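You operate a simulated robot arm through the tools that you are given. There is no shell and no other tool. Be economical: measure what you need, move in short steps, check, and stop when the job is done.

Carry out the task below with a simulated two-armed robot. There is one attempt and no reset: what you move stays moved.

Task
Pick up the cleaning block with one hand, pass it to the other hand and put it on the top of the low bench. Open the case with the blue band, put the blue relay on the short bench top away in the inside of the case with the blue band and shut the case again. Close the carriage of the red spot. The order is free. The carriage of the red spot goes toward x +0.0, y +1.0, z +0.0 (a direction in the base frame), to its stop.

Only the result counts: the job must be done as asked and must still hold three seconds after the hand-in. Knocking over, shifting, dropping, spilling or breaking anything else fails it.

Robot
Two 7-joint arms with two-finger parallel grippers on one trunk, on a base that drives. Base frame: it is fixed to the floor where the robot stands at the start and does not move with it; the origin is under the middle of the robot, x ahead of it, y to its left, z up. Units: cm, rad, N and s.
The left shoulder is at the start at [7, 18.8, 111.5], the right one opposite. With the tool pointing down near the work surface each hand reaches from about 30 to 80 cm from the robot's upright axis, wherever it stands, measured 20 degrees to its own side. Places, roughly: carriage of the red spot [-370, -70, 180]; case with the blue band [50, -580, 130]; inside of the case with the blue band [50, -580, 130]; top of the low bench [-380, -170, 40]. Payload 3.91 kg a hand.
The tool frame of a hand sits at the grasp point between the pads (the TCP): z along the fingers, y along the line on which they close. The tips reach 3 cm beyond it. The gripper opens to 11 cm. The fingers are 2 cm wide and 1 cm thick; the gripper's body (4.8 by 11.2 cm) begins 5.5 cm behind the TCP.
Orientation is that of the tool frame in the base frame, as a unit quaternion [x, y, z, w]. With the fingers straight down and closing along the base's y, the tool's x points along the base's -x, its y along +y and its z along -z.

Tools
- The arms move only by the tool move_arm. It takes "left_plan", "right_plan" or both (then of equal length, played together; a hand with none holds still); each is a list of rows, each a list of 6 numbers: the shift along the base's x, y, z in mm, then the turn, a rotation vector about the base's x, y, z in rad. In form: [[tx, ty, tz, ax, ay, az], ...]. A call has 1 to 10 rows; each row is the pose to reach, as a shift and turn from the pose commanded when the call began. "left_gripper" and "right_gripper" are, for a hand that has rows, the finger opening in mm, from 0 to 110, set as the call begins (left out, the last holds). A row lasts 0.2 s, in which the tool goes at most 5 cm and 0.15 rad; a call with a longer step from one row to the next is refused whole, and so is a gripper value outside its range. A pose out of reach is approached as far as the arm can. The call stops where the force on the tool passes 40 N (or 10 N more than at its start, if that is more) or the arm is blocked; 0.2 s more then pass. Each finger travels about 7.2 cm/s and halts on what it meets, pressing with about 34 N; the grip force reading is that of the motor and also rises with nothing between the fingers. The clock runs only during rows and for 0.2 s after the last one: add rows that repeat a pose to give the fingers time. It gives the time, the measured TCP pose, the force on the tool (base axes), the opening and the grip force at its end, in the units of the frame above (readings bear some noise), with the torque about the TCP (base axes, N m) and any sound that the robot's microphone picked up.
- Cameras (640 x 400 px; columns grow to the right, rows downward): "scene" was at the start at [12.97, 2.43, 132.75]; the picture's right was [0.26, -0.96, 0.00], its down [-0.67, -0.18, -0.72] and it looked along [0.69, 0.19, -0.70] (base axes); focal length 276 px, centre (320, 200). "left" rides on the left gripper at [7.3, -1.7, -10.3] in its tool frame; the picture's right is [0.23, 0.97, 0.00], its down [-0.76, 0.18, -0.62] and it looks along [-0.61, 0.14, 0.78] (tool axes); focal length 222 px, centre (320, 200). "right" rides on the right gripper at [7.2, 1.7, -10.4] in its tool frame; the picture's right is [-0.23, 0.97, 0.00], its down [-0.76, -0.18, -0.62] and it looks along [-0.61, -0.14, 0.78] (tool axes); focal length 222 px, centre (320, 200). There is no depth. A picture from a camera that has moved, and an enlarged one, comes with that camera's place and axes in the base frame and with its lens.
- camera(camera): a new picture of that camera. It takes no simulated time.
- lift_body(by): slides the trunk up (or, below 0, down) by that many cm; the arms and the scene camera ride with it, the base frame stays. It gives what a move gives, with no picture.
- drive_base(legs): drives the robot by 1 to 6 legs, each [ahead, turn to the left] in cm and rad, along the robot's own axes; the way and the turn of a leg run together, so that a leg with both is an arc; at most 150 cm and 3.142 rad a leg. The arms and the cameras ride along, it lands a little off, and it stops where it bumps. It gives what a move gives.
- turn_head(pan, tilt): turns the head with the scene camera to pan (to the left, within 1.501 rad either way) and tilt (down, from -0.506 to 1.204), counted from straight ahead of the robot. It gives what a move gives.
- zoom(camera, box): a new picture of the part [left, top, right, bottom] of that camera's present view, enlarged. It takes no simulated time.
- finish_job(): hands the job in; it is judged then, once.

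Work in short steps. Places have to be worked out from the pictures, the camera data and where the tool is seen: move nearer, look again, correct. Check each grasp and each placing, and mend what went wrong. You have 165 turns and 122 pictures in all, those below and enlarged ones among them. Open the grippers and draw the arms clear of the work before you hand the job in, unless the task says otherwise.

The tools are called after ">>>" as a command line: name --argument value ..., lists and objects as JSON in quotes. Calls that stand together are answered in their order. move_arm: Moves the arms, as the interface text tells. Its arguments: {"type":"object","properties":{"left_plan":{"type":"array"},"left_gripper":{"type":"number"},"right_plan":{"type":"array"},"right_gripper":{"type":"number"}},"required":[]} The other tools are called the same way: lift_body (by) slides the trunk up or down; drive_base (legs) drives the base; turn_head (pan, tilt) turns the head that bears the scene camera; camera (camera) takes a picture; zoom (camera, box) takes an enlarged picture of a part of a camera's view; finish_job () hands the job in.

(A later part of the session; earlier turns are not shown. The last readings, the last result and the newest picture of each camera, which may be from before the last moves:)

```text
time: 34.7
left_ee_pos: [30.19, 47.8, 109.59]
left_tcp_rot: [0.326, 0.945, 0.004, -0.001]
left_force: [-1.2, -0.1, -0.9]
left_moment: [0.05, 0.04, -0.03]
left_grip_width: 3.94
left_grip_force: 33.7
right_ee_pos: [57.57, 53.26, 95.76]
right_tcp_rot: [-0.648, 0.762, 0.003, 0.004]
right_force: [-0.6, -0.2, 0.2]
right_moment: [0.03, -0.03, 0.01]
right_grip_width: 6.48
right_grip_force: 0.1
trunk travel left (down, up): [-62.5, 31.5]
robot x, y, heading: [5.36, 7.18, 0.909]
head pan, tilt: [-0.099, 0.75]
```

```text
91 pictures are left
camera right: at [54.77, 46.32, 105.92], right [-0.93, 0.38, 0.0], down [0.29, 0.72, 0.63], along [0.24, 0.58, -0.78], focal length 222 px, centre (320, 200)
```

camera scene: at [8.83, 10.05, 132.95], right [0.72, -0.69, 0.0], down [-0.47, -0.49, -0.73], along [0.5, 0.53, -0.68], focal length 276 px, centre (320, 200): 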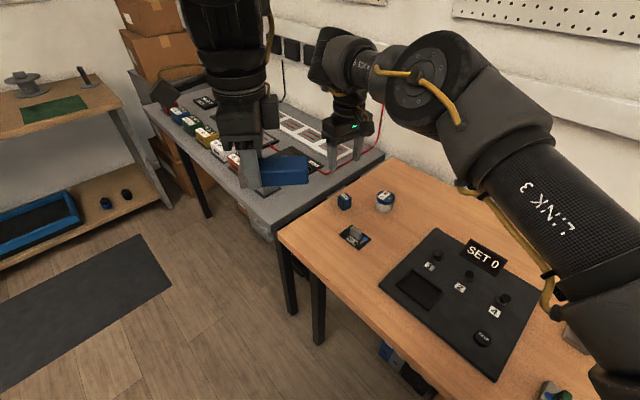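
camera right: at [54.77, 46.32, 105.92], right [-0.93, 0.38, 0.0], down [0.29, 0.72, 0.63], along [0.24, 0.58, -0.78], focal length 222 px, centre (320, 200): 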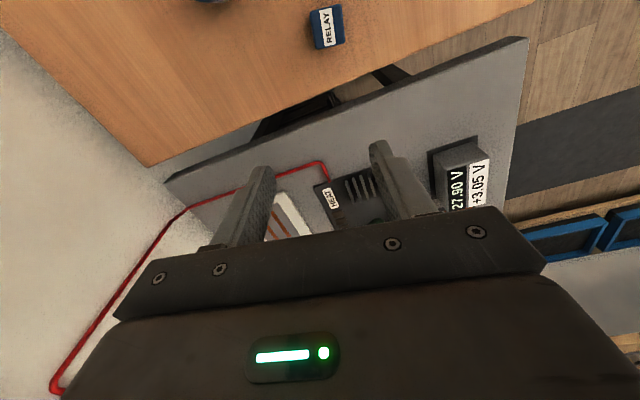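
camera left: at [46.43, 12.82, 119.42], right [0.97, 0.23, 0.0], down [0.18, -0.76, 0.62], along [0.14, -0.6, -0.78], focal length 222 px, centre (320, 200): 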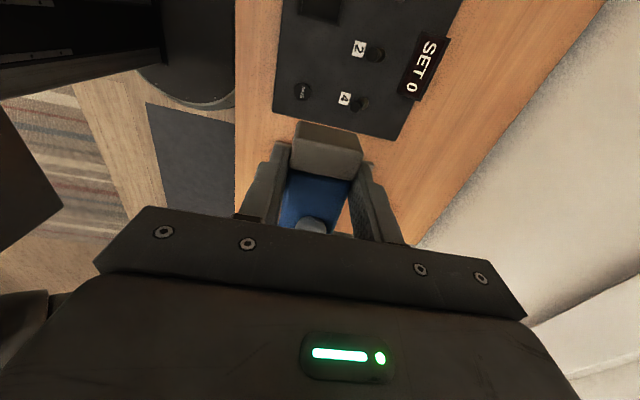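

Relay located at (54.4, 47.0). I move over it at z≈87.

>>> move_arm --right_plan '[[-16, -31, 0, 0, 0, 0], [-32, -62, 0, 0, 0, 0], [-32, -62, -40, 0, 0, 0], [-32, -62, -75, 0, 0, 0], [-32, -62, -75, 0, 0, 0]]'

>>> camera --camera "right"

>>> camera --camera "scene"

```text
time: 35.9
left_ee_pos: [30.6, 48.36, 109.33]
left_tcp_rot: [0.325, 0.946, 0.001, -0.001]
left_force: [0.1, -0.2, -0.9]
left_moment: [-0.01, 0.02, 0.03]
left_grip_width: 3.97
left_grip_force: 34.4
right_ee_pos: [54.8, 47.69, 87.87]
right_tcp_rot: [-0.649, 0.761, 0.001, 0.0]
right_force: [-1.1, -0.8, 0.2]
right_moment: [0.02, 0.01, 0.02]
right_grip_width: 6.52
right_grip_force: 0.0
trunk travel left (down, up): [-62.5, 31.5]
robot x, y, heading: [5.64, 6.86, 0.905]
head pan, tilt: [-0.099, 0.75]
```

```text
90 pictures are left
camera right: at [51.96, 40.67, 98.15], right [-0.93, 0.38, 0.0], down [0.3, 0.72, 0.62], along [0.24, 0.58, -0.78], focal length 222 px, centre (320, 200)
```

right: 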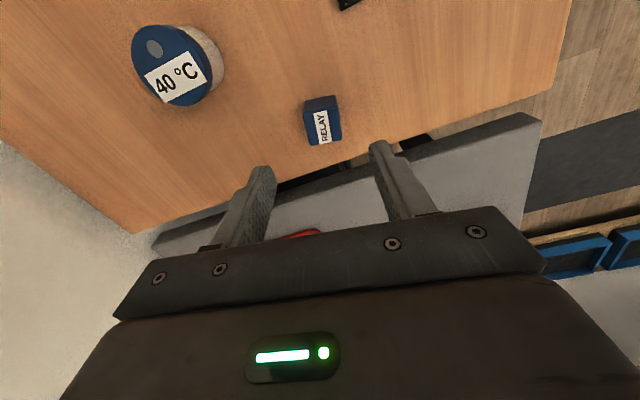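

```text
89 pictures are left
camera scene: at [14.33, 17.24, 132.93], right [0.72, -0.69, 0.0], down [-0.47, -0.49, -0.73], along [0.51, 0.53, -0.68], focal length 276 px, centre (320, 200)
```

scene: 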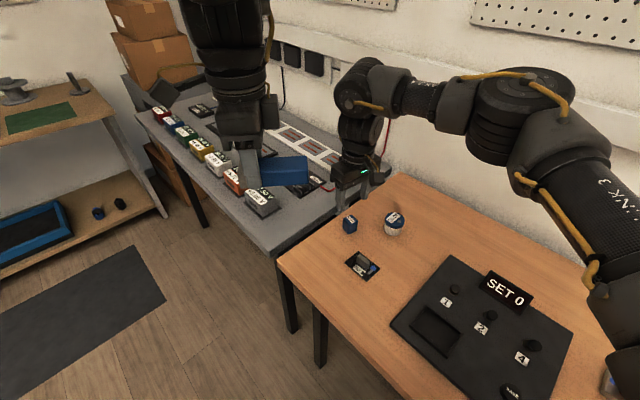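

I descend to z≈79.6 (tips just above the table) and grip the relay.

>>> move_arm --right_plan '[[-4, -6, -20, 0, 0, -0.06], [-4, -6, -50, 0, 0, -0.06], [-4, -6, -82, 0, 0, -0.06], [-4, -6, -82, 0, 0, -0.06]]'

>>> camera --camera "right"

```text
time: 36.9
left_ee_pos: [30.55, 48.32, 109.36]
left_tcp_rot: [0.326, 0.945, 0.002, -0.002]
left_force: [0.8, -0.2, -0.8]
left_moment: [0.0, -0.01, -0.01]
left_grip_width: 3.98
left_grip_force: 33.8
right_ee_pos: [54.55, 46.86, 79.56]
right_tcp_rot: [-0.625, 0.78, 0.002, 0.0]
right_force: [-0.4, 0.3, 0.0]
right_moment: [-0.02, -0.01, 0.01]
right_grip_width: 6.5
right_grip_force: 0.1
trunk travel left (down, up): [-62.5, 31.5]
robot x, y, heading: [5.75, 6.97, 0.906]
head pan, tilt: [-0.099, 0.75]
```

```text
88 pictures are left
camera right: at [51.33, 40.16, 89.84], right [-0.9, 0.43, 0.0], down [0.34, 0.7, 0.62], along [0.27, 0.56, -0.78], focal length 222 px, centre (320, 200)
```

right: 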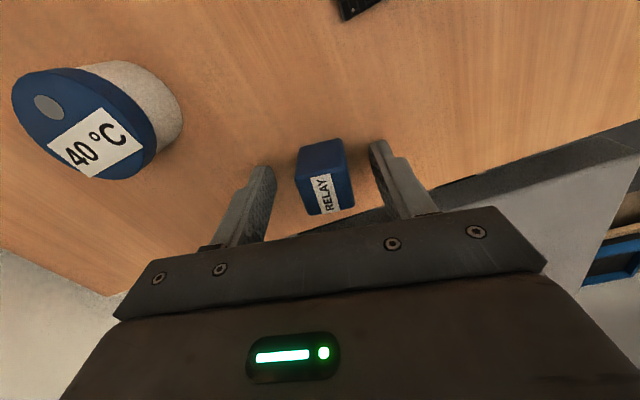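

The relay is between the fingers. I close and lift.

>>> move_arm --right_plan '[[0, 0, 0, 0, 0, 0], [0, 0, 0, 0, 0, 0], [0, 0, 0, 0, 0, 0], [0, 0, 0, 0, 0, 0]]' --right_gripper 15

>>> move_arm --right_plan '[[0, 0, 50, 0, 0, 0], [0, 0, 100, 0, 0, 0], [0, 0, 150, 0, 0, 0], [0, 0, 200, 0, 0, 0], [-20, -20, 240, 0, 0, 0], [-50, -60, 260, 0, 0, 0], [-80, -100, 260, 0, 0, 0], [-110, -140, 260, 0, 0, 0], [-130, -170, 260, 0, 0, 0]]'

>>> camera --camera "right"

```text
time: 37.9
left_ee_pos: [30.65, 48.4, 109.14]
left_tcp_rot: [0.325, 0.946, 0.002, -0.001]
left_force: [-0.4, 0.0, -2.1]
left_moment: [0.0, 0.01, 0.02]
left_grip_width: 3.98
left_grip_force: 34.3
right_ee_pos: [54.53, 46.95, 79.61]
right_tcp_rot: [-0.626, 0.78, 0.001, 0.0]
right_force: [-0.3, 1.2, -0.8]
right_moment: [-0.04, 0.01, 0.01]
right_grip_width: 2.91
right_grip_force: 34.0
trunk travel left (down, up): [-62.5, 31.5]
robot x, y, heading: [5.38, 7.24, 0.904]
head pan, tilt: [-0.099, 0.75]
```

```text
refused: row 6 steps farther than a row can; nothing moved
```

```text
87 pictures are left
camera right: at [51.35, 40.18, 89.83], right [-0.9, 0.43, 0.0], down [0.34, 0.7, 0.62], along [0.27, 0.56, -0.78], focal length 222 px, centre (320, 200)
```

right: 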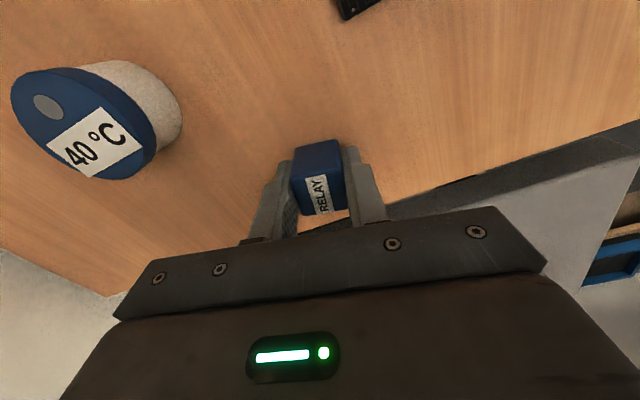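

Gripped (2.91 cm). I lift and bring both hands closer in for driving.

>>> move_arm --right_plan '[[0, 0, 48, 0, 0, 0], [0, 0, 96, 0, 0, 0], [0, 0, 144, 0, 0, 0], [0, 0, 190, 0, 0, 0], [-15, -27, 220, 0, 0, 0], [-36, -65, 240, 0, 0, 0], [-57, -103, 250, 0, 0, 0], [-78, -141, 250, 0, 0, 0], [-99, -179, 250, 0, 0, 0], [-120, -217, 250, 0, 0, 0]]' --left_plan '[[-15, -4, 10, 0, 0, 0], [-30, -8, 20, 0, 0, 0], [-45, -12, 30, 0, 0, 0], [-60, -16, 40, 0, 0, 0], [-75, -20, 40, 0, 0, 0], [-90, -24, 40, 0, 0, 0], [-105, -28, 40, 0, 0, 0], [-120, -32, 40, 0, 0, 0], [-135, -36, 40, 0, 0, 0], [-147, -38, 40, 0, 0, 0]]'

>>> drive_base --legs '[[-15, 0], [0, 1.6]]'

>>> turn_head --pan 0.5 --tilt 0.25

>>> camera --camera "scene"

```text
time: 40.1
left_ee_pos: [15.9, 44.47, 113.28]
left_tcp_rot: [0.325, 0.946, 0.002, -0.001]
left_force: [0.7, 0.1, -1.3]
left_moment: [0.05, -0.01, 0.0]
left_grip_width: 3.95
left_grip_force: 33.7
right_ee_pos: [42.36, 25.26, 104.2]
right_tcp_rot: [-0.625, 0.781, 0.001, 0.0]
right_force: [-0.6, 0.3, 0.3]
right_moment: [0.01, 0.01, -0.01]
right_grip_width: 2.92
right_grip_force: 34.0
trunk travel left (down, up): [-62.5, 31.5]
robot x, y, heading: [5.51, 6.71, 0.909]
head pan, tilt: [-0.099, 0.75]
```

```text
time: 45.4
left_ee_pos: [-41.71, 3.95, 113.29]
left_tcp_rot: [-0.459, 0.888, -0.001, -0.002]
left_force: [-0.1, -0.3, -1.3]
left_moment: [-0.05, 0.0, 0.02]
left_grip_width: 3.93
left_grip_force: 34.2
right_ee_pos: [-23.6, 31.23, 104.31]
right_tcp_rot: [0.996, -0.088, -0.001, 0.001]
right_force: [0.1, -0.7, -0.3]
right_moment: [0.01, 0.03, -0.03]
right_grip_width: 2.91
right_grip_force: 33.7
trunk travel left (down, up): [-62.5, 31.5]
robot x, y, heading: [-3.87, -4.67, 2.521]
head pan, tilt: [-0.099, 0.75]
```

```text
time: 46.4
left_ee_pos: [-41.68, 3.98, 113.35]
left_tcp_rot: [-0.459, 0.888, 0.0, -0.002]
left_force: [-1.0, 0.5, -1.9]
left_moment: [-0.03, 0.03, -0.03]
left_grip_width: 3.99
left_grip_force: 34.0
right_ee_pos: [-23.65, 31.29, 104.24]
right_tcp_rot: [0.996, -0.087, -0.001, 0.002]
right_force: [0.7, -0.1, -0.2]
right_moment: [-0.02, 0.01, 0.01]
right_grip_width: 2.92
right_grip_force: 34.0
trunk travel left (down, up): [-62.5, 31.5]
robot x, y, heading: [-3.84, -4.58, 2.522]
head pan, tilt: [0.499, 0.25]
```

```text
86 pictures are left
camera scene: at [-17.03, -0.51, 137.43], right [0.12, 0.99, 0.0], down [0.25, -0.03, -0.97], along [-0.96, 0.12, -0.25], focal length 276 px, centre (320, 200)
```

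scene: 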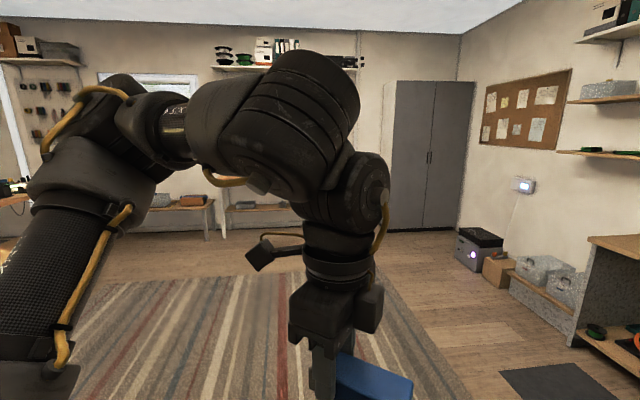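

The room opens toward -x. I turn towards the low bench and drive 150 cm, then look.

>>> drive_base --legs '[[0, 0.9], [120, 0]]'

>>> turn_head --pan -0.15 --tilt 0.15

>>> camera --camera "scene"

```text
time: 54.9
left_ee_pos: [-149.47, -64.03, 113.21]
left_tcp_rot: [0.8, -0.599, 0.0, 0.002]
left_force: [-0.2, 0.4, -2.3]
left_moment: [-0.03, -0.01, -0.02]
left_grip_width: 3.96
left_grip_force: 34.5
right_ee_pos: [-159.66, -32.97, 104.3]
right_tcp_rot: [0.935, 0.356, 0.0, 0.001]
right_force: [-0.7, -0.1, -0.4]
right_moment: [-0.03, 0.02, -0.03]
right_grip_width: 2.91
right_grip_force: 33.8
trunk travel left (down, up): [-62.5, 31.5]
robot x, y, heading: [-118.65, -39.71, -2.86]
head pan, tilt: [0.499, 0.25]
```

```text
time: 55.9
left_ee_pos: [-149.54, -64.02, 113.16]
left_tcp_rot: [0.8, -0.599, 0.001, 0.002]
left_force: [-0.9, 0.0, -1.0]
left_moment: [-0.05, -0.02, -0.01]
left_grip_width: 3.96
left_grip_force: 33.6
right_ee_pos: [-159.69, -32.85, 104.17]
right_tcp_rot: [0.935, 0.355, -0.001, 0.001]
right_force: [0.0, 0.8, -0.1]
right_moment: [0.01, -0.03, -0.04]
right_grip_width: 2.94
right_grip_force: 33.8
trunk travel left (down, up): [-62.5, 31.5]
robot x, y, heading: [-119.31, -40.02, -2.856]
head pan, tilt: [-0.15, 0.15]
```

```text
85 pictures are left
camera scene: at [-132.98, -42.09, 138.36], right [-0.13, 0.99, 0.0], down [0.15, 0.02, -0.99], along [-0.98, -0.13, -0.15], focal length 276 px, centre (320, 200)
```

scene: 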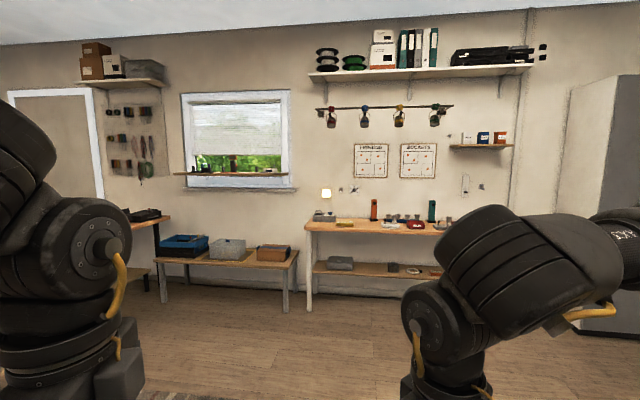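

I see the low bench (left) and the rail with hanging carriages above the work table. Zooming on both.

>>> zoom --camera "scene" --box '[300, 90, 470, 200]'

>>> zoom --camera "scene" --box '[140, 210, 310, 320]'

```text
3.64 times, centred on (385, 145) of scene
camera zoom: at [-132.98, -42.09, 138.36], right [-0.13, 0.99, 0.0], down [0.15, 0.02, -0.99], along [-0.98, -0.13, -0.15], focal length 1002 px, centre (84, 400)
```

zoom: 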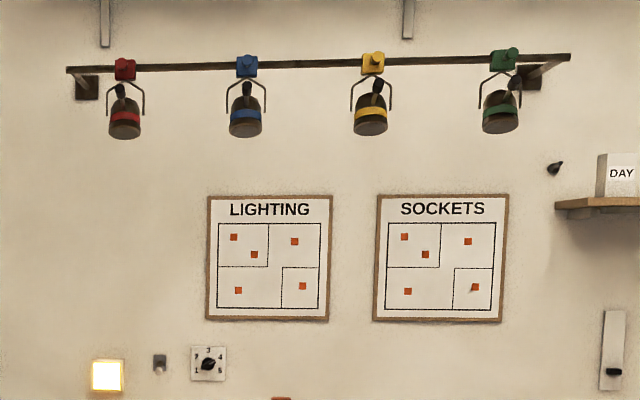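

```text
3.64 times, centred on (225, 265) of scene
camera zoom: at [-132.98, -42.09, 138.36], right [-0.13, 0.99, 0.0], down [0.15, 0.02, -0.99], along [-0.98, -0.13, -0.15], focal length 1002 px, centre (666, -36)
```

zoom: 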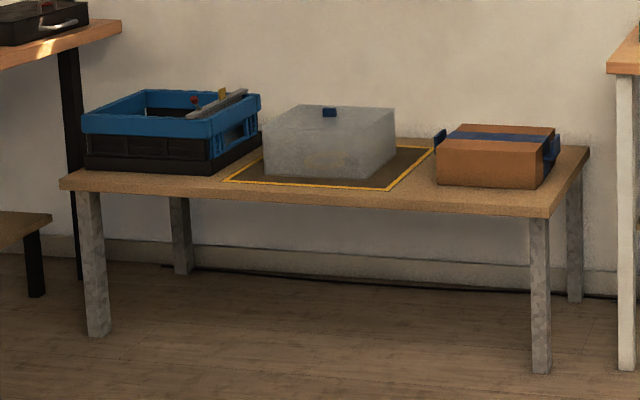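

The low bench spans x -363..-412, y -236..-102; there is a free strip in front of the brown box (x≈-368, y≈-125). I drive to stand at about (-310, -102) facing -x.

>>> drive_base --legs '[[0, 0.029], [150, 0], [50, 0], [0, -0.314]]'

>>> turn_head --pan 0.0 --tilt 0.75

>>> camera --camera "scene"

```text
time: 67.2
left_ee_pos: [-343.17, -120.3, 113.25]
left_tcp_rot: [0.713, -0.701, 0.001, 0.001]
left_force: [-0.6, 0.4, -0.6]
left_moment: [-0.07, -0.02, -0.01]
left_grip_width: 3.95
left_grip_force: 34.2
right_ee_pos: [-344.93, -87.59, 104.26]
right_tcp_rot: [0.973, 0.23, -0.001, 0.0]
right_force: [-0.1, 0.6, -0.8]
right_moment: [0.04, 0.0, 0.01]
right_grip_width: 2.91
right_grip_force: 33.8
trunk travel left (down, up): [-62.5, 31.5]
robot x, y, heading: [-307.41, -104.82, -3.124]
head pan, tilt: [-0.15, 0.15]
```

```text
time: 68.2
left_ee_pos: [-343.22, -120.24, 113.17]
left_tcp_rot: [0.714, -0.701, 0.001, 0.002]
left_force: [0.1, -0.2, -1.9]
left_moment: [-0.03, 0.02, 0.0]
left_grip_width: 3.99
left_grip_force: 33.8
right_ee_pos: [-344.84, -87.63, 104.27]
right_tcp_rot: [0.973, 0.229, -0.001, 0.001]
right_force: [0.0, -0.2, -0.7]
right_moment: [-0.03, -0.02, 0.02]
right_grip_width: 2.9
right_grip_force: 34.1
trunk travel left (down, up): [-62.5, 31.5]
robot x, y, heading: [-307.67, -104.37, -3.127]
head pan, tilt: [0.0, 0.75]
```

```text
82 pictures are left
camera scene: at [-320.66, -104.72, 132.93], right [-0.02, 1.0, 0.0], down [0.68, 0.01, -0.73], along [-0.73, -0.01, -0.68], focal length 276 px, centre (320, 200)
```

scene: 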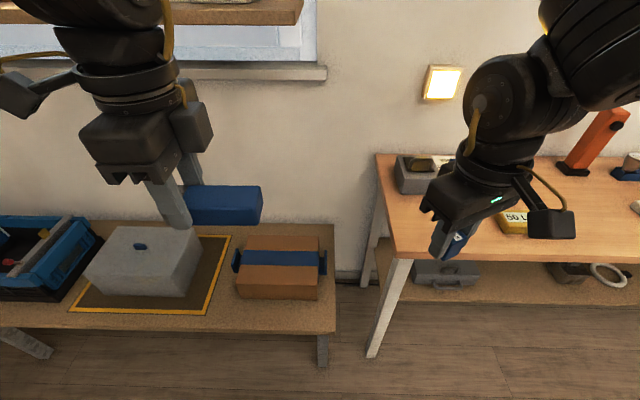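

The gap between the mat (edge y≈-144) and the brown box (y≈-134) suits the block with its length along x. I lower the trunk 30 cm and turn the left hand +90° about the vertical.

>>> lift_body --by -30

>>> move_arm --left_plan '[[0, -10, 0, 0, 0, 0.145], [0, -20, 0, 0, 0, 0.29], [0, -40, 0, 0, 0, 0.435], [0, -60, 0, 0, 0, 0.58], [-10, -80, 0, 0, 0, 0.725], [-30, -110, 0, 0, 0, 0.87], [-50, -140, 0, 0, 0, 1.015], [-80, -160, 0, 0, 0, 1.16], [-120, -180, 0, 0, 0, 1.305], [-160, -187, 0, 0, 0, 1.45]]'

>>> camera --camera "left"

>>> camera --camera "scene"

```text
time: 71.2
left_ee_pos: [-343.09, -120.21, 83.21]
left_tcp_rot: [0.713, -0.701, 0.001, 0.002]
left_force: [0.2, -0.9, -1.3]
left_moment: [-0.05, 0.0, 0.01]
left_grip_width: 3.97
left_grip_force: 34.5
right_ee_pos: [-344.95, -87.45, 74.23]
right_tcp_rot: [0.973, 0.229, 0.0, 0.002]
right_force: [-0.2, -0.2, -1.1]
right_moment: [-0.01, 0.01, -0.03]
right_grip_width: 2.94
right_grip_force: 33.3
trunk travel left (down, up): [-32.5, 61.5]
robot x, y, heading: [-307.59, -104.64, -3.123]
head pan, tilt: [0.0, 0.75]
```

```text
time: 73.5
left_ee_pos: [-359.28, -138.99, 83.25]
left_tcp_rot: [0.999, -0.051, 0.002, 0.002]
left_force: [-0.9, -1.2, -1.2]
left_moment: [-0.03, -0.07, -0.01]
left_grip_width: 3.95
left_grip_force: 33.8
right_ee_pos: [-345.02, -87.44, 74.16]
right_tcp_rot: [0.974, 0.229, 0.0, 0.002]
right_force: [-0.8, -0.3, -0.8]
right_moment: [-0.01, -0.03, 0.0]
right_grip_width: 2.89
right_grip_force: 34.3
trunk travel left (down, up): [-32.5, 61.5]
robot x, y, heading: [-307.67, -104.91, -3.125]
head pan, tilt: [0.0, 0.75]
```

```text
81 pictures are left
camera left: at [-352.02, -138.03, 93.53], right [0.13, -0.99, 0.0], down [-0.78, -0.1, 0.62], along [-0.62, -0.08, -0.78], focal length 222 px, centre (320, 200)
```

left: 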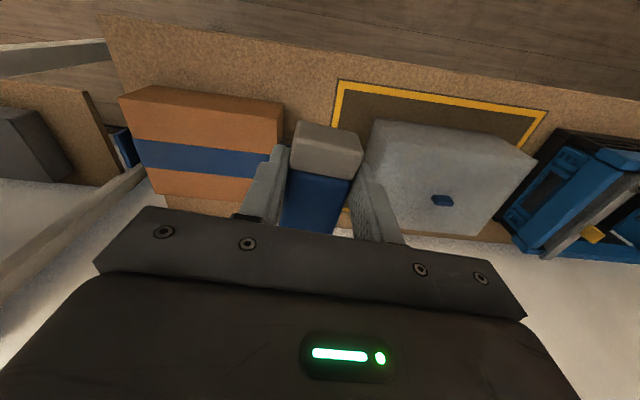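

```text
80 pictures are left
camera scene: at [-320.75, -104.65, 102.91], right [-0.02, 1.0, 0.0], down [0.68, 0.01, -0.73], along [-0.73, -0.01, -0.68], focal length 276 px, centre (320, 200)
```

scene: 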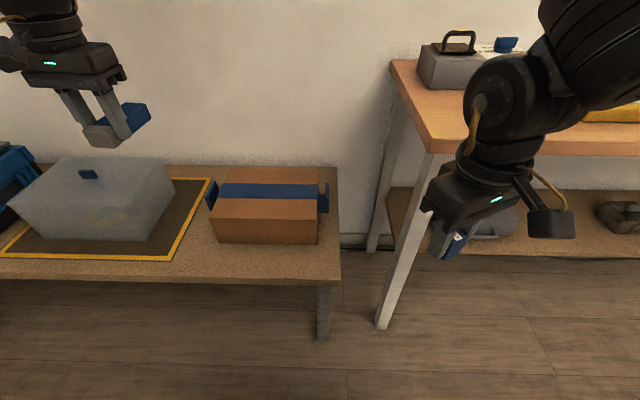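

Geometry refined: bench front -356, mat edge y -143, box left y -132. I go to TCP (-360.5, -137.8) and descend to z≈47.

>>> move_arm --left_plan '[[-6, 6, -40, 0, 0, 0.05], [-12, 12, -85, 0, 0, 0.102], [-12, 12, -130, 0, 0, 0.102], [-12, 12, -175, 0, 0, 0.102], [-12, 12, -220, 0, 0, 0.102], [-12, 12, -265, 0, 0, 0.102], [-12, 12, -310, 0, 0, 0.102], [-12, 12, -350, 0, 0, 0.102], [-12, 12, -350, 0, 0, 0.102]]'

>>> camera --camera "left"

>>> camera --camera "scene"

```text
time: 75.5
left_ee_pos: [-360.3, -137.7, 48.63]
left_tcp_rot: [1.0, 0.0, -0.001, 0.002]
left_force: [3.3, -3.9, 23.1]
left_moment: [0.18, -0.62, -0.08]
left_grip_width: 3.95
left_grip_force: 34.4
right_ee_pos: [-344.76, -87.46, 74.38]
right_tcp_rot: [0.973, 0.229, -0.002, 0.001]
right_force: [0.3, 0.2, -1.4]
right_moment: [0.01, -0.02, 0.03]
right_grip_width: 2.92
right_grip_force: 34.2
trunk travel left (down, up): [-32.5, 61.5]
robot x, y, heading: [-307.31, -104.51, -3.123]
head pan, tilt: [0.0, 0.75]
```

```text
79 pictures are left
camera left: at [-353.06, -136.03, 58.76], right [0.23, -0.97, 0.0], down [-0.76, -0.18, 0.63], along [-0.61, -0.14, -0.78], focal length 222 px, centre (320, 200)
```

left: 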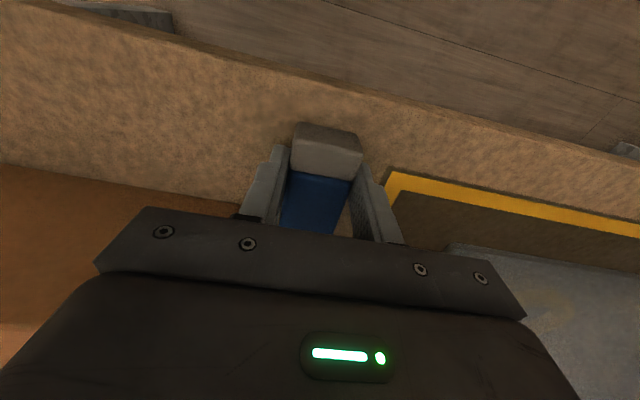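

```text
78 pictures are left
camera scene: at [-320.43, -104.61, 103.0], right [-0.02, 1.0, 0.0], down [0.68, 0.01, -0.73], along [-0.73, -0.01, -0.68], focal length 276 px, centre (320, 200)
```

scene: 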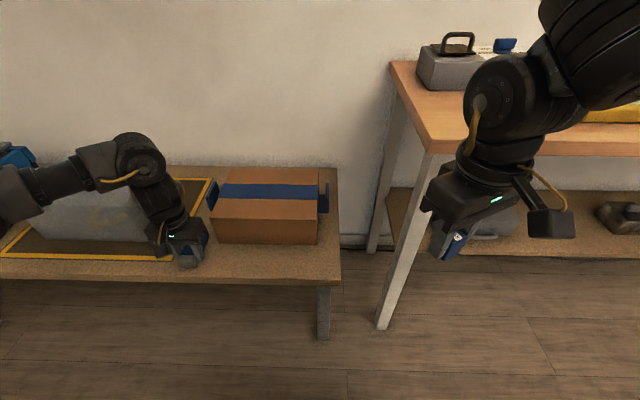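

Contact force at TCP z≈48.6 shows the block rests on the bench (top ≈45). I open slowly a little and check.

>>> move_arm --left_plan '[[0, 0, 2, 0, 0, 0], [0, 0, 2, 0, 0, 0], [0, 0, 2, 0, 0, 0]]' --left_gripper 58

>>> camera --camera "left"

```text
time: 76.2
left_ee_pos: [-360.36, -137.76, 48.39]
left_tcp_rot: [1.0, -0.001, 0.002, 0.001]
left_force: [0.0, -0.5, 0.3]
left_moment: [0.0, 0.03, -0.02]
left_grip_width: 5.81
left_grip_force: 0.1
right_ee_pos: [-344.97, -87.6, 74.09]
right_tcp_rot: [0.973, 0.229, -0.001, 0.001]
right_force: [0.6, -0.4, -0.4]
right_moment: [-0.03, -0.02, 0.01]
right_grip_width: 2.91
right_grip_force: 33.8
trunk travel left (down, up): [-32.5, 61.5]
robot x, y, heading: [-307.16, -104.89, -3.123]
head pan, tilt: [0.0, 0.75]
```

```text
77 pictures are left
camera left: at [-353.13, -136.03, 58.66], right [0.23, -0.97, 0.0], down [-0.76, -0.18, 0.62], along [-0.6, -0.14, -0.78], focal length 222 px, centre (320, 200)
```

left: 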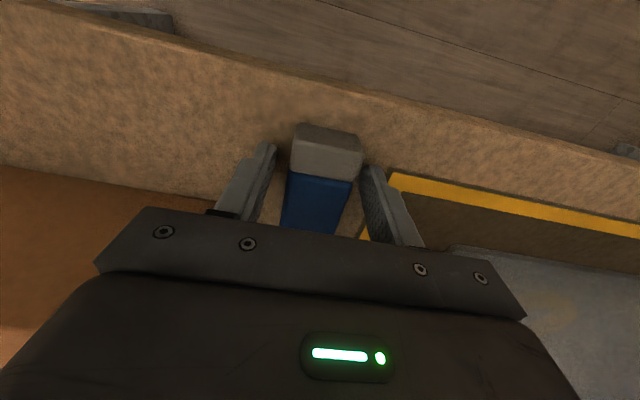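

Released; the block lies on the bench. I raise the left hand straight up and view the result.

>>> move_arm --left_plan '[[0, 0, 45, 0, 0, 0], [0, 0, 90, 0, 0, 0], [0, 0, 135, 0, 0, 0], [0, 0, 180, 0, 0, 0], [0, 0, 225, 0, 0, 0], [20, 10, 270, 0, 0, 0], [50, 10, 300, 0, 0, 0], [80, 10, 330, 0, 0, 0], [110, 10, 350, 0, 0, 0]]'

>>> camera --camera "scene"

```text
refused: row 6 steps farther than a row can; nothing moved
```

```text
76 pictures are left
camera scene: at [-320.64, -104.69, 102.93], right [-0.02, 1.0, 0.0], down [0.68, 0.01, -0.73], along [-0.73, -0.01, -0.68], focal length 276 px, centre (320, 200)
```

scene: 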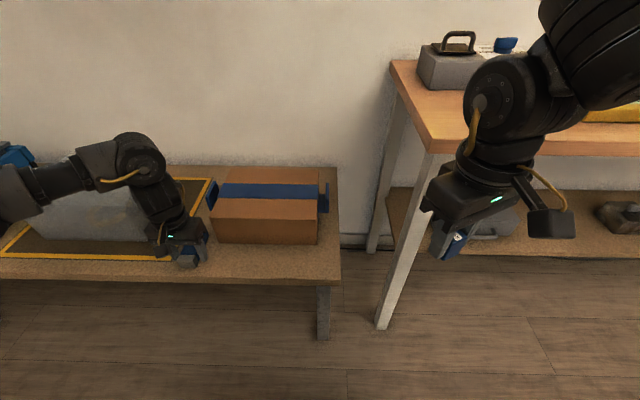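

One step was too long; repeat with shorter ones.

>>> move_arm --left_plan '[[0, 0, 40, 0, 0, 0], [0, 0, 85, 0, 0, 0], [0, 0, 130, 0, 0, 0], [0, 0, 175, 0, 0, 0], [0, 0, 220, 0, 0, 0], [10, 5, 260, 0, 0, 0], [40, 10, 290, 0, 0, 0], [70, 10, 320, 0, 0, 0], [100, 10, 345, 0, 0, 0]]'

>>> camera --camera "scene"

```text
time: 78.2
left_ee_pos: [-350.34, -136.83, 83.03]
left_tcp_rot: [1.0, 0.0, 0.002, 0.001]
left_force: [-0.2, 0.4, 0.3]
left_moment: [0.03, -0.03, 0.01]
left_grip_width: 5.81
left_grip_force: 0.1
right_ee_pos: [-344.8, -87.48, 74.23]
right_tcp_rot: [0.973, 0.23, -0.002, 0.001]
right_force: [-0.9, 0.3, -0.5]
right_moment: [0.0, 0.01, 0.04]
right_grip_width: 2.91
right_grip_force: 34.1
trunk travel left (down, up): [-32.5, 61.5]
robot x, y, heading: [-307.55, -104.72, -3.126]
head pan, tilt: [0.0, 0.75]
```

```text
75 pictures are left
camera scene: at [-320.55, -104.69, 102.94], right [-0.02, 1.0, 0.0], down [0.68, 0.01, -0.73], along [-0.73, -0.01, -0.68], focal length 276 px, centre (320, 200)
```

scene: 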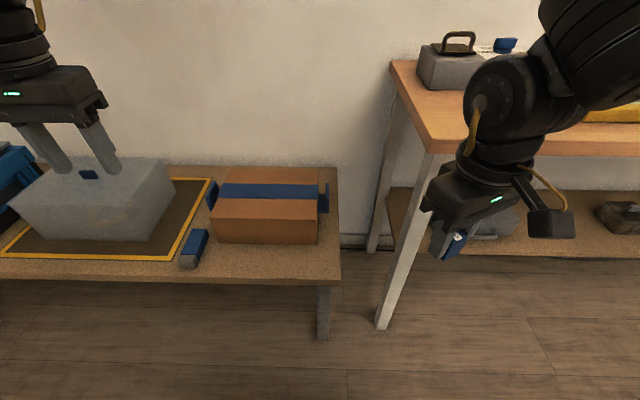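

The block lies neatly on the low bench. Now the red spot: raise the trunk fully and shift the robot to y≈-51 in front of the rail.

>>> lift_body --by 61

>>> drive_base --legs '[[0, -1.588], [55, 0], [0, 1.571]]'

>>> turn_head --pan 0.2 --tilt -0.15

>>> camera --camera "scene"

```text
refused: 61 is not a number from -40 to 40
```

```text
time: 89.0
left_ee_pos: [-352.34, -81.1, 83.08]
left_tcp_rot: [1.0, -0.009, 0.002, 0.002]
left_force: [0.3, -0.5, -0.1]
left_moment: [0.02, 0.02, 0.01]
left_grip_width: 5.8
left_grip_force: 0.0
right_ee_pos: [-345.66, -31.9, 74.16]
right_tcp_rot: [0.975, 0.22, 0.0, 0.002]
right_force: [-0.2, 0.3, -1.3]
right_moment: [-0.01, 0.01, -0.05]
right_grip_width: 2.89
right_grip_force: 33.8
trunk travel left (down, up): [-32.5, 61.5]
robot x, y, heading: [-308.51, -49.09, -3.136]
head pan, tilt: [0.0, 0.75]
```

```text
time: 90.2
left_ee_pos: [-352.27, -81.17, 83.07]
left_tcp_rot: [1.0, -0.009, 0.002, 0.001]
left_force: [0.8, -0.3, 0.2]
left_moment: [-0.01, 0.0, 0.01]
left_grip_width: 5.81
left_grip_force: 0.1
right_ee_pos: [-345.91, -31.96, 74.21]
right_tcp_rot: [0.975, 0.221, -0.001, 0.001]
right_force: [0.2, 0.6, -0.7]
right_moment: [0.01, 0.01, 0.05]
right_grip_width: 2.92
right_grip_force: 34.0
trunk travel left (down, up): [-32.5, 61.5]
robot x, y, heading: [-308.67, -49.81, -3.14]
head pan, tilt: [0.201, -0.15]
```

```text
74 pictures are left
camera scene: at [-321.98, -51.19, 111.05], right [-0.2, 0.98, 0.0], down [-0.15, -0.03, -0.99], along [-0.97, -0.2, 0.15], focal length 276 px, centre (320, 200)
```

scene: 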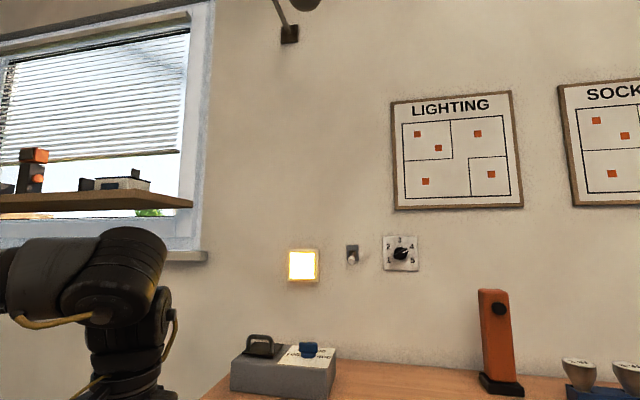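

The lift was refused (limit 40), but the drive went without contact. Raise in two steps and look up at the rail.

>>> lift_body --by 40

>>> lift_body --by 21

>>> turn_head --pan 0.1 --tilt -0.1

>>> camera --camera "scene"

```text
time: 94.0
left_ee_pos: [-352.31, -81.1, 123.07]
left_tcp_rot: [1.0, -0.009, 0.002, 0.001]
left_force: [0.3, 0.1, 0.3]
left_moment: [0.01, 0.0, 0.05]
left_grip_width: 5.82
left_grip_force: 0.2
right_ee_pos: [-345.83, -31.81, 114.28]
right_tcp_rot: [0.975, 0.22, 0.0, 0.001]
right_force: [0.1, -0.3, -0.7]
right_moment: [0.02, -0.02, 0.0]
right_grip_width: 2.91
right_grip_force: 34.1
trunk travel left (down, up): [-72.5, 21.5]
robot x, y, heading: [-309.09, -49.79, -3.147]
head pan, tilt: [0.201, -0.15]
```

```text
time: 96.3
left_ee_pos: [-352.23, -81.12, 144.2]
left_tcp_rot: [1.0, -0.01, 0.002, 0.001]
left_force: [0.3, 0.7, 0.2]
left_moment: [0.0, 0.0, -0.02]
left_grip_width: 5.83
left_grip_force: 0.0
right_ee_pos: [-345.81, -31.9, 135.24]
right_tcp_rot: [0.975, 0.22, 0.0, 0.0]
right_force: [-0.6, -1.0, -0.6]
right_moment: [-0.03, -0.01, -0.04]
right_grip_width: 2.91
right_grip_force: 33.8
trunk travel left (down, up): [-93.5, 0.5]
robot x, y, heading: [-308.82, -49.8, -3.143]
head pan, tilt: [0.201, -0.15]
```

```text
time: 97.0
left_ee_pos: [-352.36, -81.1, 144.03]
left_tcp_rot: [1.0, -0.009, 0.002, 0.001]
left_force: [-0.3, -0.8, -0.4]
left_moment: [0.0, 0.02, 0.02]
left_grip_width: 5.81
left_grip_force: 0.1
right_ee_pos: [-345.72, -31.99, 135.33]
right_tcp_rot: [0.975, 0.221, -0.001, 0.002]
right_force: [0.4, -1.1, 0.6]
right_moment: [0.02, 0.01, -0.01]
right_grip_width: 2.93
right_grip_force: 34.2
trunk travel left (down, up): [-93.5, 0.5]
robot x, y, heading: [-308.37, -49.6, -3.14]
head pan, tilt: [0.099, -0.099]
```

```text
73 pictures are left
camera scene: at [-322.3, -50.35, 171.62], right [-0.1, 0.99, 0.0], down [-0.1, -0.01, -1.0], along [-0.99, -0.1, 0.1], focal length 276 px, centre (320, 200)
```

scene: 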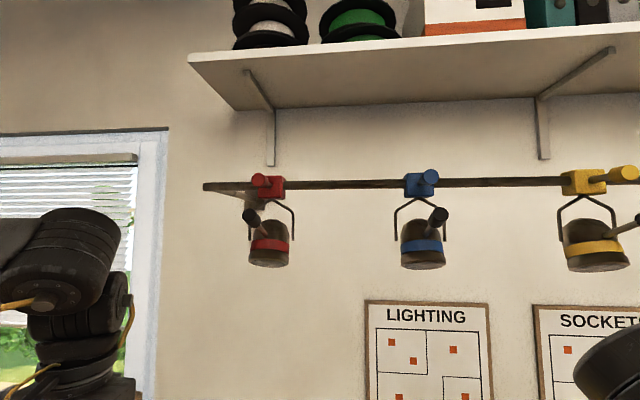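

Zooming on the red carriage and its rail.

>>> zoom --camera "scene" --box '[190, 140, 350, 280]'

>>> zoom --camera "scene" --box '[350, 140, 640, 280]'

```text
2.86 times, centred on (270, 210) of scene
camera zoom: at [-322.3, -50.35, 171.62], right [-0.1, 0.99, 0.0], down [-0.1, -0.01, -1.0], along [-0.99, -0.1, 0.1], focal length 787 px, centre (463, 171)
```

zoom: 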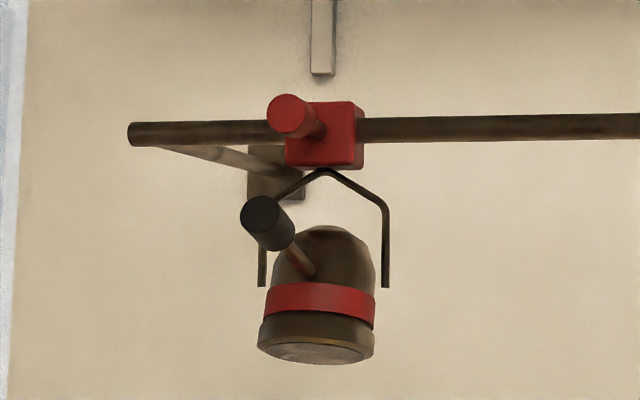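

```text
2.21 times, centred on (495, 210) of scene
camera zoom: at [-322.3, -50.35, 171.62], right [-0.1, 0.99, 0.0], down [-0.1, -0.01, -1.0], along [-0.99, -0.1, 0.1], focal length 608 px, centre (-66, 178)
```

zoom: 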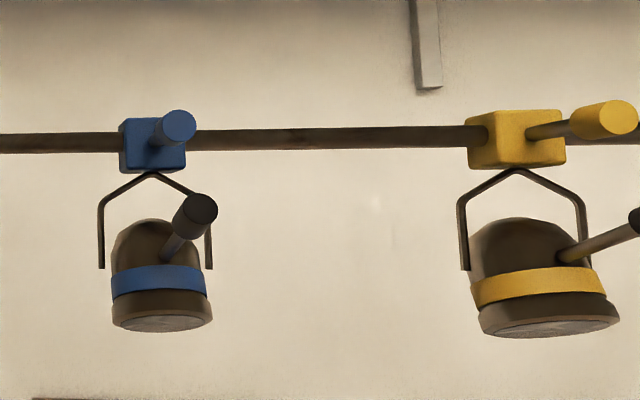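

The carriage box is at about (-372, -64.6, 179) with a knob sticking out to x≈-365 at the same height. I bring the left hand to point along -x in front of the knob, closing along y.

>>> move_arm --left_plan '[[10, 10, 30, 0, 0.145, 0], [20, 20, 60, 0, 0.29, 0], [20, 35, 95, 0, 0.435, 0], [20, 50, 130, 0, 0.58, 0], [20, 70, 165, 0, 0.725, 0], [20, 90, 200, 0, 0.87, 0], [20, 110, 240, 0, 1.015, 0], [20, 130, 280, 0, 1.16, 0], [20, 150, 320, 0, 1.305, 0], [20, 165, 352, 0, 1.45, 0]]' --left_gripper 70

>>> move_arm --left_plan '[[0, 0, 0, 0, 0.121, 0], [0, 0, 0, 0, 0.121, 0], [0, 0, 0, 0, 0.121, 0]]'

>>> camera --camera "scene"

>>> camera --camera "left"

```text
time: 99.2
left_ee_pos: [-352.28, -64.77, 179.12]
left_tcp_rot: [0.748, -0.007, -0.663, 0.006]
left_force: [-0.7, 0.6, -0.8]
left_moment: [-0.01, -0.02, 0.02]
left_grip_width: 6.99
left_grip_force: 0.0
left hand out of reach, approached as far as the arm can: row 8, 9, 10
right_ee_pos: [-345.71, -31.77, 135.24]
right_tcp_rot: [0.975, 0.22, -0.001, 0.002]
right_force: [0.0, 0.7, -0.1]
right_moment: [-0.08, -0.02, -0.02]
right_grip_width: 2.91
right_grip_force: 33.7
trunk travel left (down, up): [-93.5, 0.5]
robot x, y, heading: [-309.26, -49.68, -3.136]
head pan, tilt: [0.099, -0.099]
```

```text
time: 100.0
left_ee_pos: [-353.07, -65.35, 180.57]
left_tcp_rot: [0.708, -0.008, -0.706, 0.008]
left_force: [1.2, -0.2, 0.7]
left_moment: [0.03, -0.03, 0.01]
left_grip_width: 6.99
left_grip_force: 0.1
left hand out of reach, approached as far as the arm can: row 1, 2, 3
right_ee_pos: [-345.61, -31.81, 135.28]
right_tcp_rot: [0.975, 0.22, -0.002, 0.001]
right_force: [0.6, -1.0, -1.6]
right_moment: [0.02, 0.01, 0.05]
right_grip_width: 2.9
right_grip_force: 34.1
trunk travel left (down, up): [-93.5, 0.5]
robot x, y, heading: [-308.92, -49.68, -3.142]
head pan, tilt: [0.099, -0.099]
```

```text
70 pictures are left
camera scene: at [-322.19, -50.27, 171.63], right [-0.1, 0.99, 0.0], down [-0.1, -0.01, -0.99], along [-0.99, -0.1, 0.1], focal length 276 px, centre (320, 200)
```

scene: 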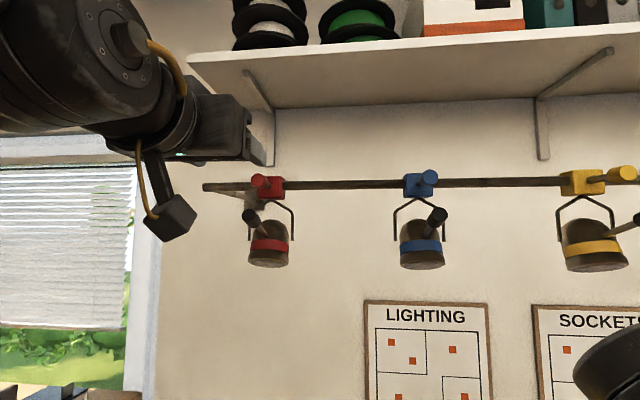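

```text
69 pictures are left
camera left: at [-342.68, -63.82, 173.24], right [0.0, -0.98, -0.21], down [0.62, -0.16, 0.77], along [-0.78, -0.13, 0.61], focal length 222 px, centre (320, 200)
```

left: 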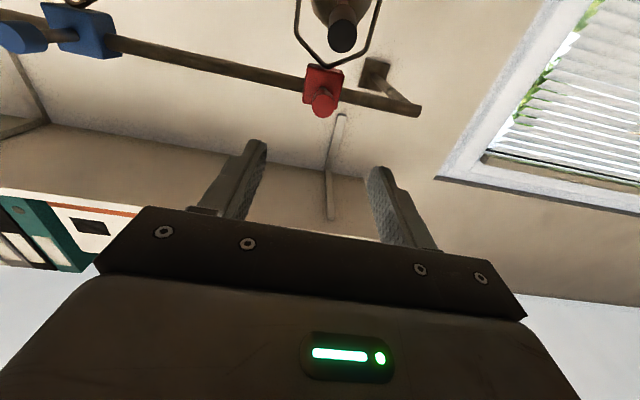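

Knob is at about (-366.5, -65.2, 179.5). I advance half way and re-check.

>>> move_arm --left_plan '[[-40, 1, -8, 0, 0, 0], [-75, 1, -10, 0, 0, 0], [-75, 1, -10, 0, 0, 0]]'

>>> camera --camera "scene"

>>> camera --camera "left"

```text
time: 100.8
left_ee_pos: [-360.39, -65.17, 179.69]
left_tcp_rot: [0.707, -0.006, -0.707, 0.007]
left_force: [0.3, 0.1, 0.2]
left_moment: [0.02, -0.02, 0.02]
left_grip_width: 6.99
left_grip_force: 0.1
right_ee_pos: [-345.54, -31.84, 135.39]
right_tcp_rot: [0.975, 0.22, -0.002, 0.001]
right_force: [0.9, 0.1, 0.6]
right_moment: [-0.01, 0.01, -0.01]
right_grip_width: 2.93
right_grip_force: 33.9
trunk travel left (down, up): [-93.5, 0.5]
robot x, y, heading: [-308.41, -49.65, -3.145]
head pan, tilt: [0.099, -0.099]
```

```text
68 pictures are left
camera scene: at [-322.06, -50.35, 171.64], right [-0.1, 0.99, 0.0], down [-0.1, -0.01, -0.99], along [-0.99, -0.1, 0.1], focal length 276 px, centre (320, 200)
```

scene: 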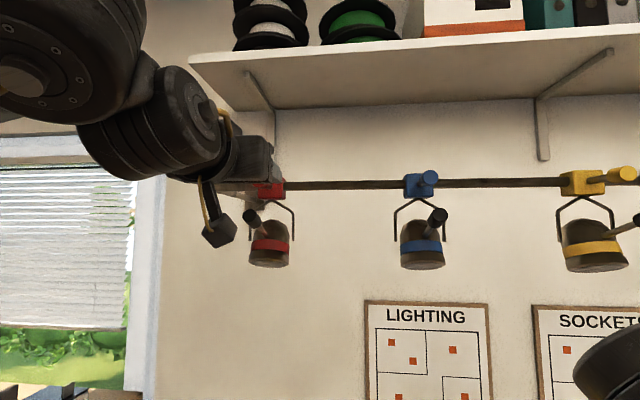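

```text
67 pictures are left
camera left: at [-350.02, -63.66, 172.28], right [0.0, -0.98, -0.21], down [0.62, -0.16, 0.77], along [-0.78, -0.13, 0.61], focal length 222 px, centre (320, 200)
```

left: 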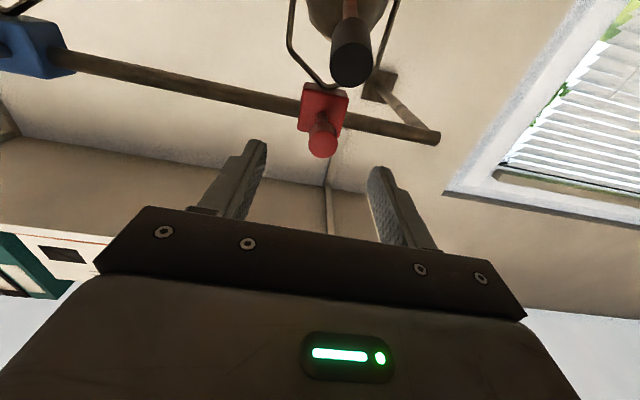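

Knob tip at ≈(-367.3, -65.5, 180). Advance so fingers straddle the knob, then close gently on it.

>>> move_arm --left_plan '[[-30, -2, 2, 0, 0, 0], [-62, -2, 2, 0, 0, 0], [-62, -2, 2, 0, 0, 0]]'

>>> camera --camera "left"

```text
time: 101.5
left_ee_pos: [-366.67, -65.54, 179.84]
left_tcp_rot: [0.707, -0.006, -0.707, 0.005]
left_force: [0.2, 0.4, -0.9]
left_moment: [0.0, 0.01, 0.04]
left_grip_width: 7.0
left_grip_force: 0.1
right_ee_pos: [-345.47, -31.81, 135.37]
right_tcp_rot: [0.975, 0.221, -0.001, 0.001]
right_force: [0.1, 0.0, -0.4]
right_moment: [0.01, 0.03, -0.01]
right_grip_width: 2.89
right_grip_force: 33.9
trunk travel left (down, up): [-93.5, 0.5]
robot x, y, heading: [-309.14, -49.37, -3.141]
head pan, tilt: [0.099, -0.099]
```

```text
66 pictures are left
camera left: at [-356.28, -63.94, 172.5], right [0.0, -0.98, -0.21], down [0.62, -0.16, 0.76], along [-0.78, -0.13, 0.61], focal length 222 px, centre (320, 200)
```

left: 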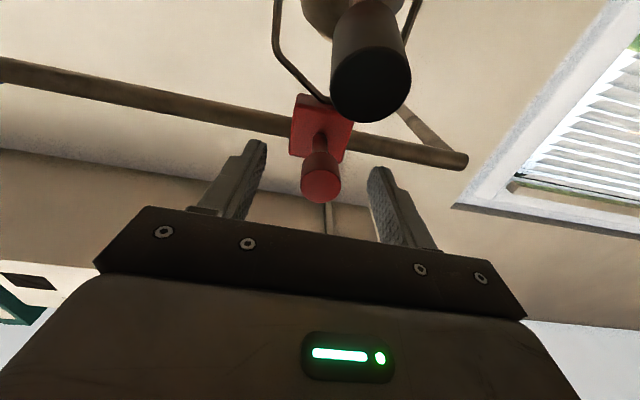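

The knob is between the fingers. I close on it.

>>> move_arm --left_plan '[[0, 0, 0, 0, 0, 0], [0, 0, 0, 0, 0, 0], [0, 0, 0, 0, 0, 0], [0, 0, 0, 0, 0, 0]]' --left_gripper 10

>>> camera --camera "left"

```text
time: 102.5
left_ee_pos: [-367.23, -65.5, 179.56]
left_tcp_rot: [0.709, -0.006, -0.705, 0.007]
left_force: [-5.6, -0.4, 1.6]
left_moment: [0.08, 0.13, -0.49]
left_grip_width: 2.38
left_grip_force: 44.9
right_ee_pos: [-346.03, -31.81, 135.18]
right_tcp_rot: [0.976, 0.219, -0.001, 0.002]
right_force: [-0.3, 0.1, -1.1]
right_moment: [0.01, 0.02, -0.01]
right_grip_width: 2.93
right_grip_force: 33.9
trunk travel left (down, up): [-93.5, 0.5]
robot x, y, heading: [-308.4, -49.64, -3.135]
head pan, tilt: [0.099, -0.099]
```

```text
65 pictures are left
camera left: at [-356.84, -63.93, 172.31], right [0.0, -0.98, -0.21], down [0.62, -0.16, 0.77], along [-0.78, -0.13, 0.61], focal length 222 px, centre (320, 200)
```

left: 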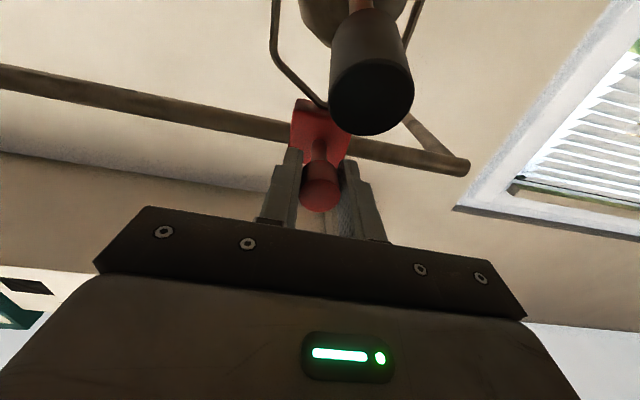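

Gripped (2.4 cm). I slide it towards +y in small steps and watch the force.

>>> move_arm --left_plan '[[0, 15, 0, 0, 0, 0], [0, 30, 0, 0, 0, 0], [0, 45, 0, 0, 0, 0], [0, 60, 0, 0, 0, 0]]'

>>> camera --camera "scene"

```text
time: 103.5
left_ee_pos: [-367.11, -59.42, 179.61]
left_tcp_rot: [0.708, -0.005, -0.706, 0.008]
left_force: [-11.2, -3.0, 16.4]
left_moment: [0.19, 1.19, -0.49]
left_grip_width: 2.35
left_grip_force: 45.4
right_ee_pos: [-345.97, -31.96, 135.29]
right_tcp_rot: [0.975, 0.221, -0.001, 0.002]
right_force: [-0.3, -0.4, -0.8]
right_moment: [-0.01, 0.0, -0.03]
right_grip_width: 2.89
right_grip_force: 34.4
trunk travel left (down, up): [-93.5, 0.5]
robot x, y, heading: [-308.96, -49.61, -3.144]
head pan, tilt: [0.099, -0.099]
```

```text
64 pictures are left
camera scene: at [-322.57, -50.34, 171.6], right [-0.1, 0.99, 0.0], down [-0.1, -0.01, -1.0], along [-0.99, -0.1, 0.1], focal length 276 px, centre (320, 200)
```

scene: 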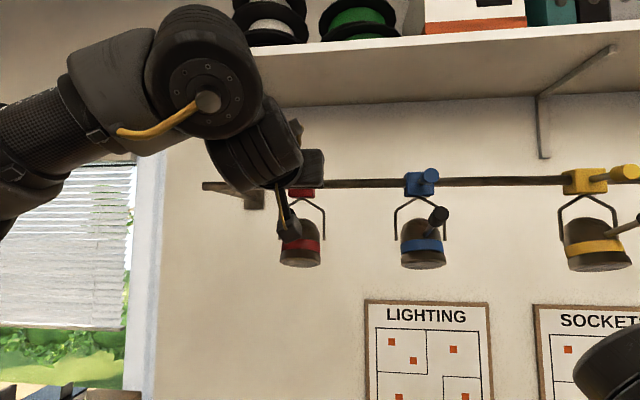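

It slides along; continue in small steps towards the stop.

>>> move_arm --left_plan '[[0, 12, 0, 0, 0, 0], [0, 24, 0, 0, 0, 0], [0, 36, 0, 0, 0, 0], [0, 48, 0, 0, 0, 0], [0, 60, 0, 0, 0, 0]]'

>>> camera --camera "scene"

```text
time: 104.6
left_ee_pos: [-367.21, -57.42, 179.59]
left_tcp_rot: [0.71, 0.009, -0.704, 0.017]
left_force: [3.6, -40.0, -11.3]
left_moment: [0.29, 1.0, -0.91]
left_grip_width: 2.42
left_grip_force: 45.2
right_ee_pos: [-345.73, -32.96, 135.37]
right_tcp_rot: [0.975, 0.222, -0.001, -0.002]
right_force: [-0.3, 1.3, -0.8]
right_moment: [-0.08, 0.0, -0.03]
right_grip_width: 2.89
right_grip_force: 34.1
trunk travel left (down, up): [-93.5, 0.5]
robot x, y, heading: [-308.67, -49.71, -3.136]
head pan, tilt: [0.099, -0.099]
stopped in row 5 (left hand): the force on the tool passed its limit (the readings are from after the stop); the commanded pose is now the measured one
```

```text
63 pictures are left
camera scene: at [-322.14, -51.54, 171.55], right [-0.11, 0.99, 0.01], down [-0.1, 0.0, -0.99], along [-0.99, -0.11, 0.1], focal length 276 px, centre (320, 200)
```

scene: 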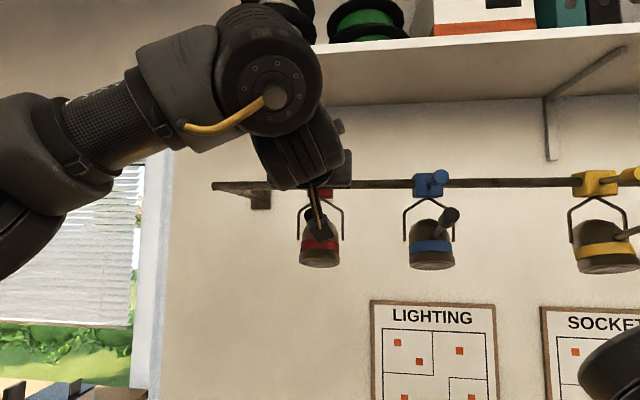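

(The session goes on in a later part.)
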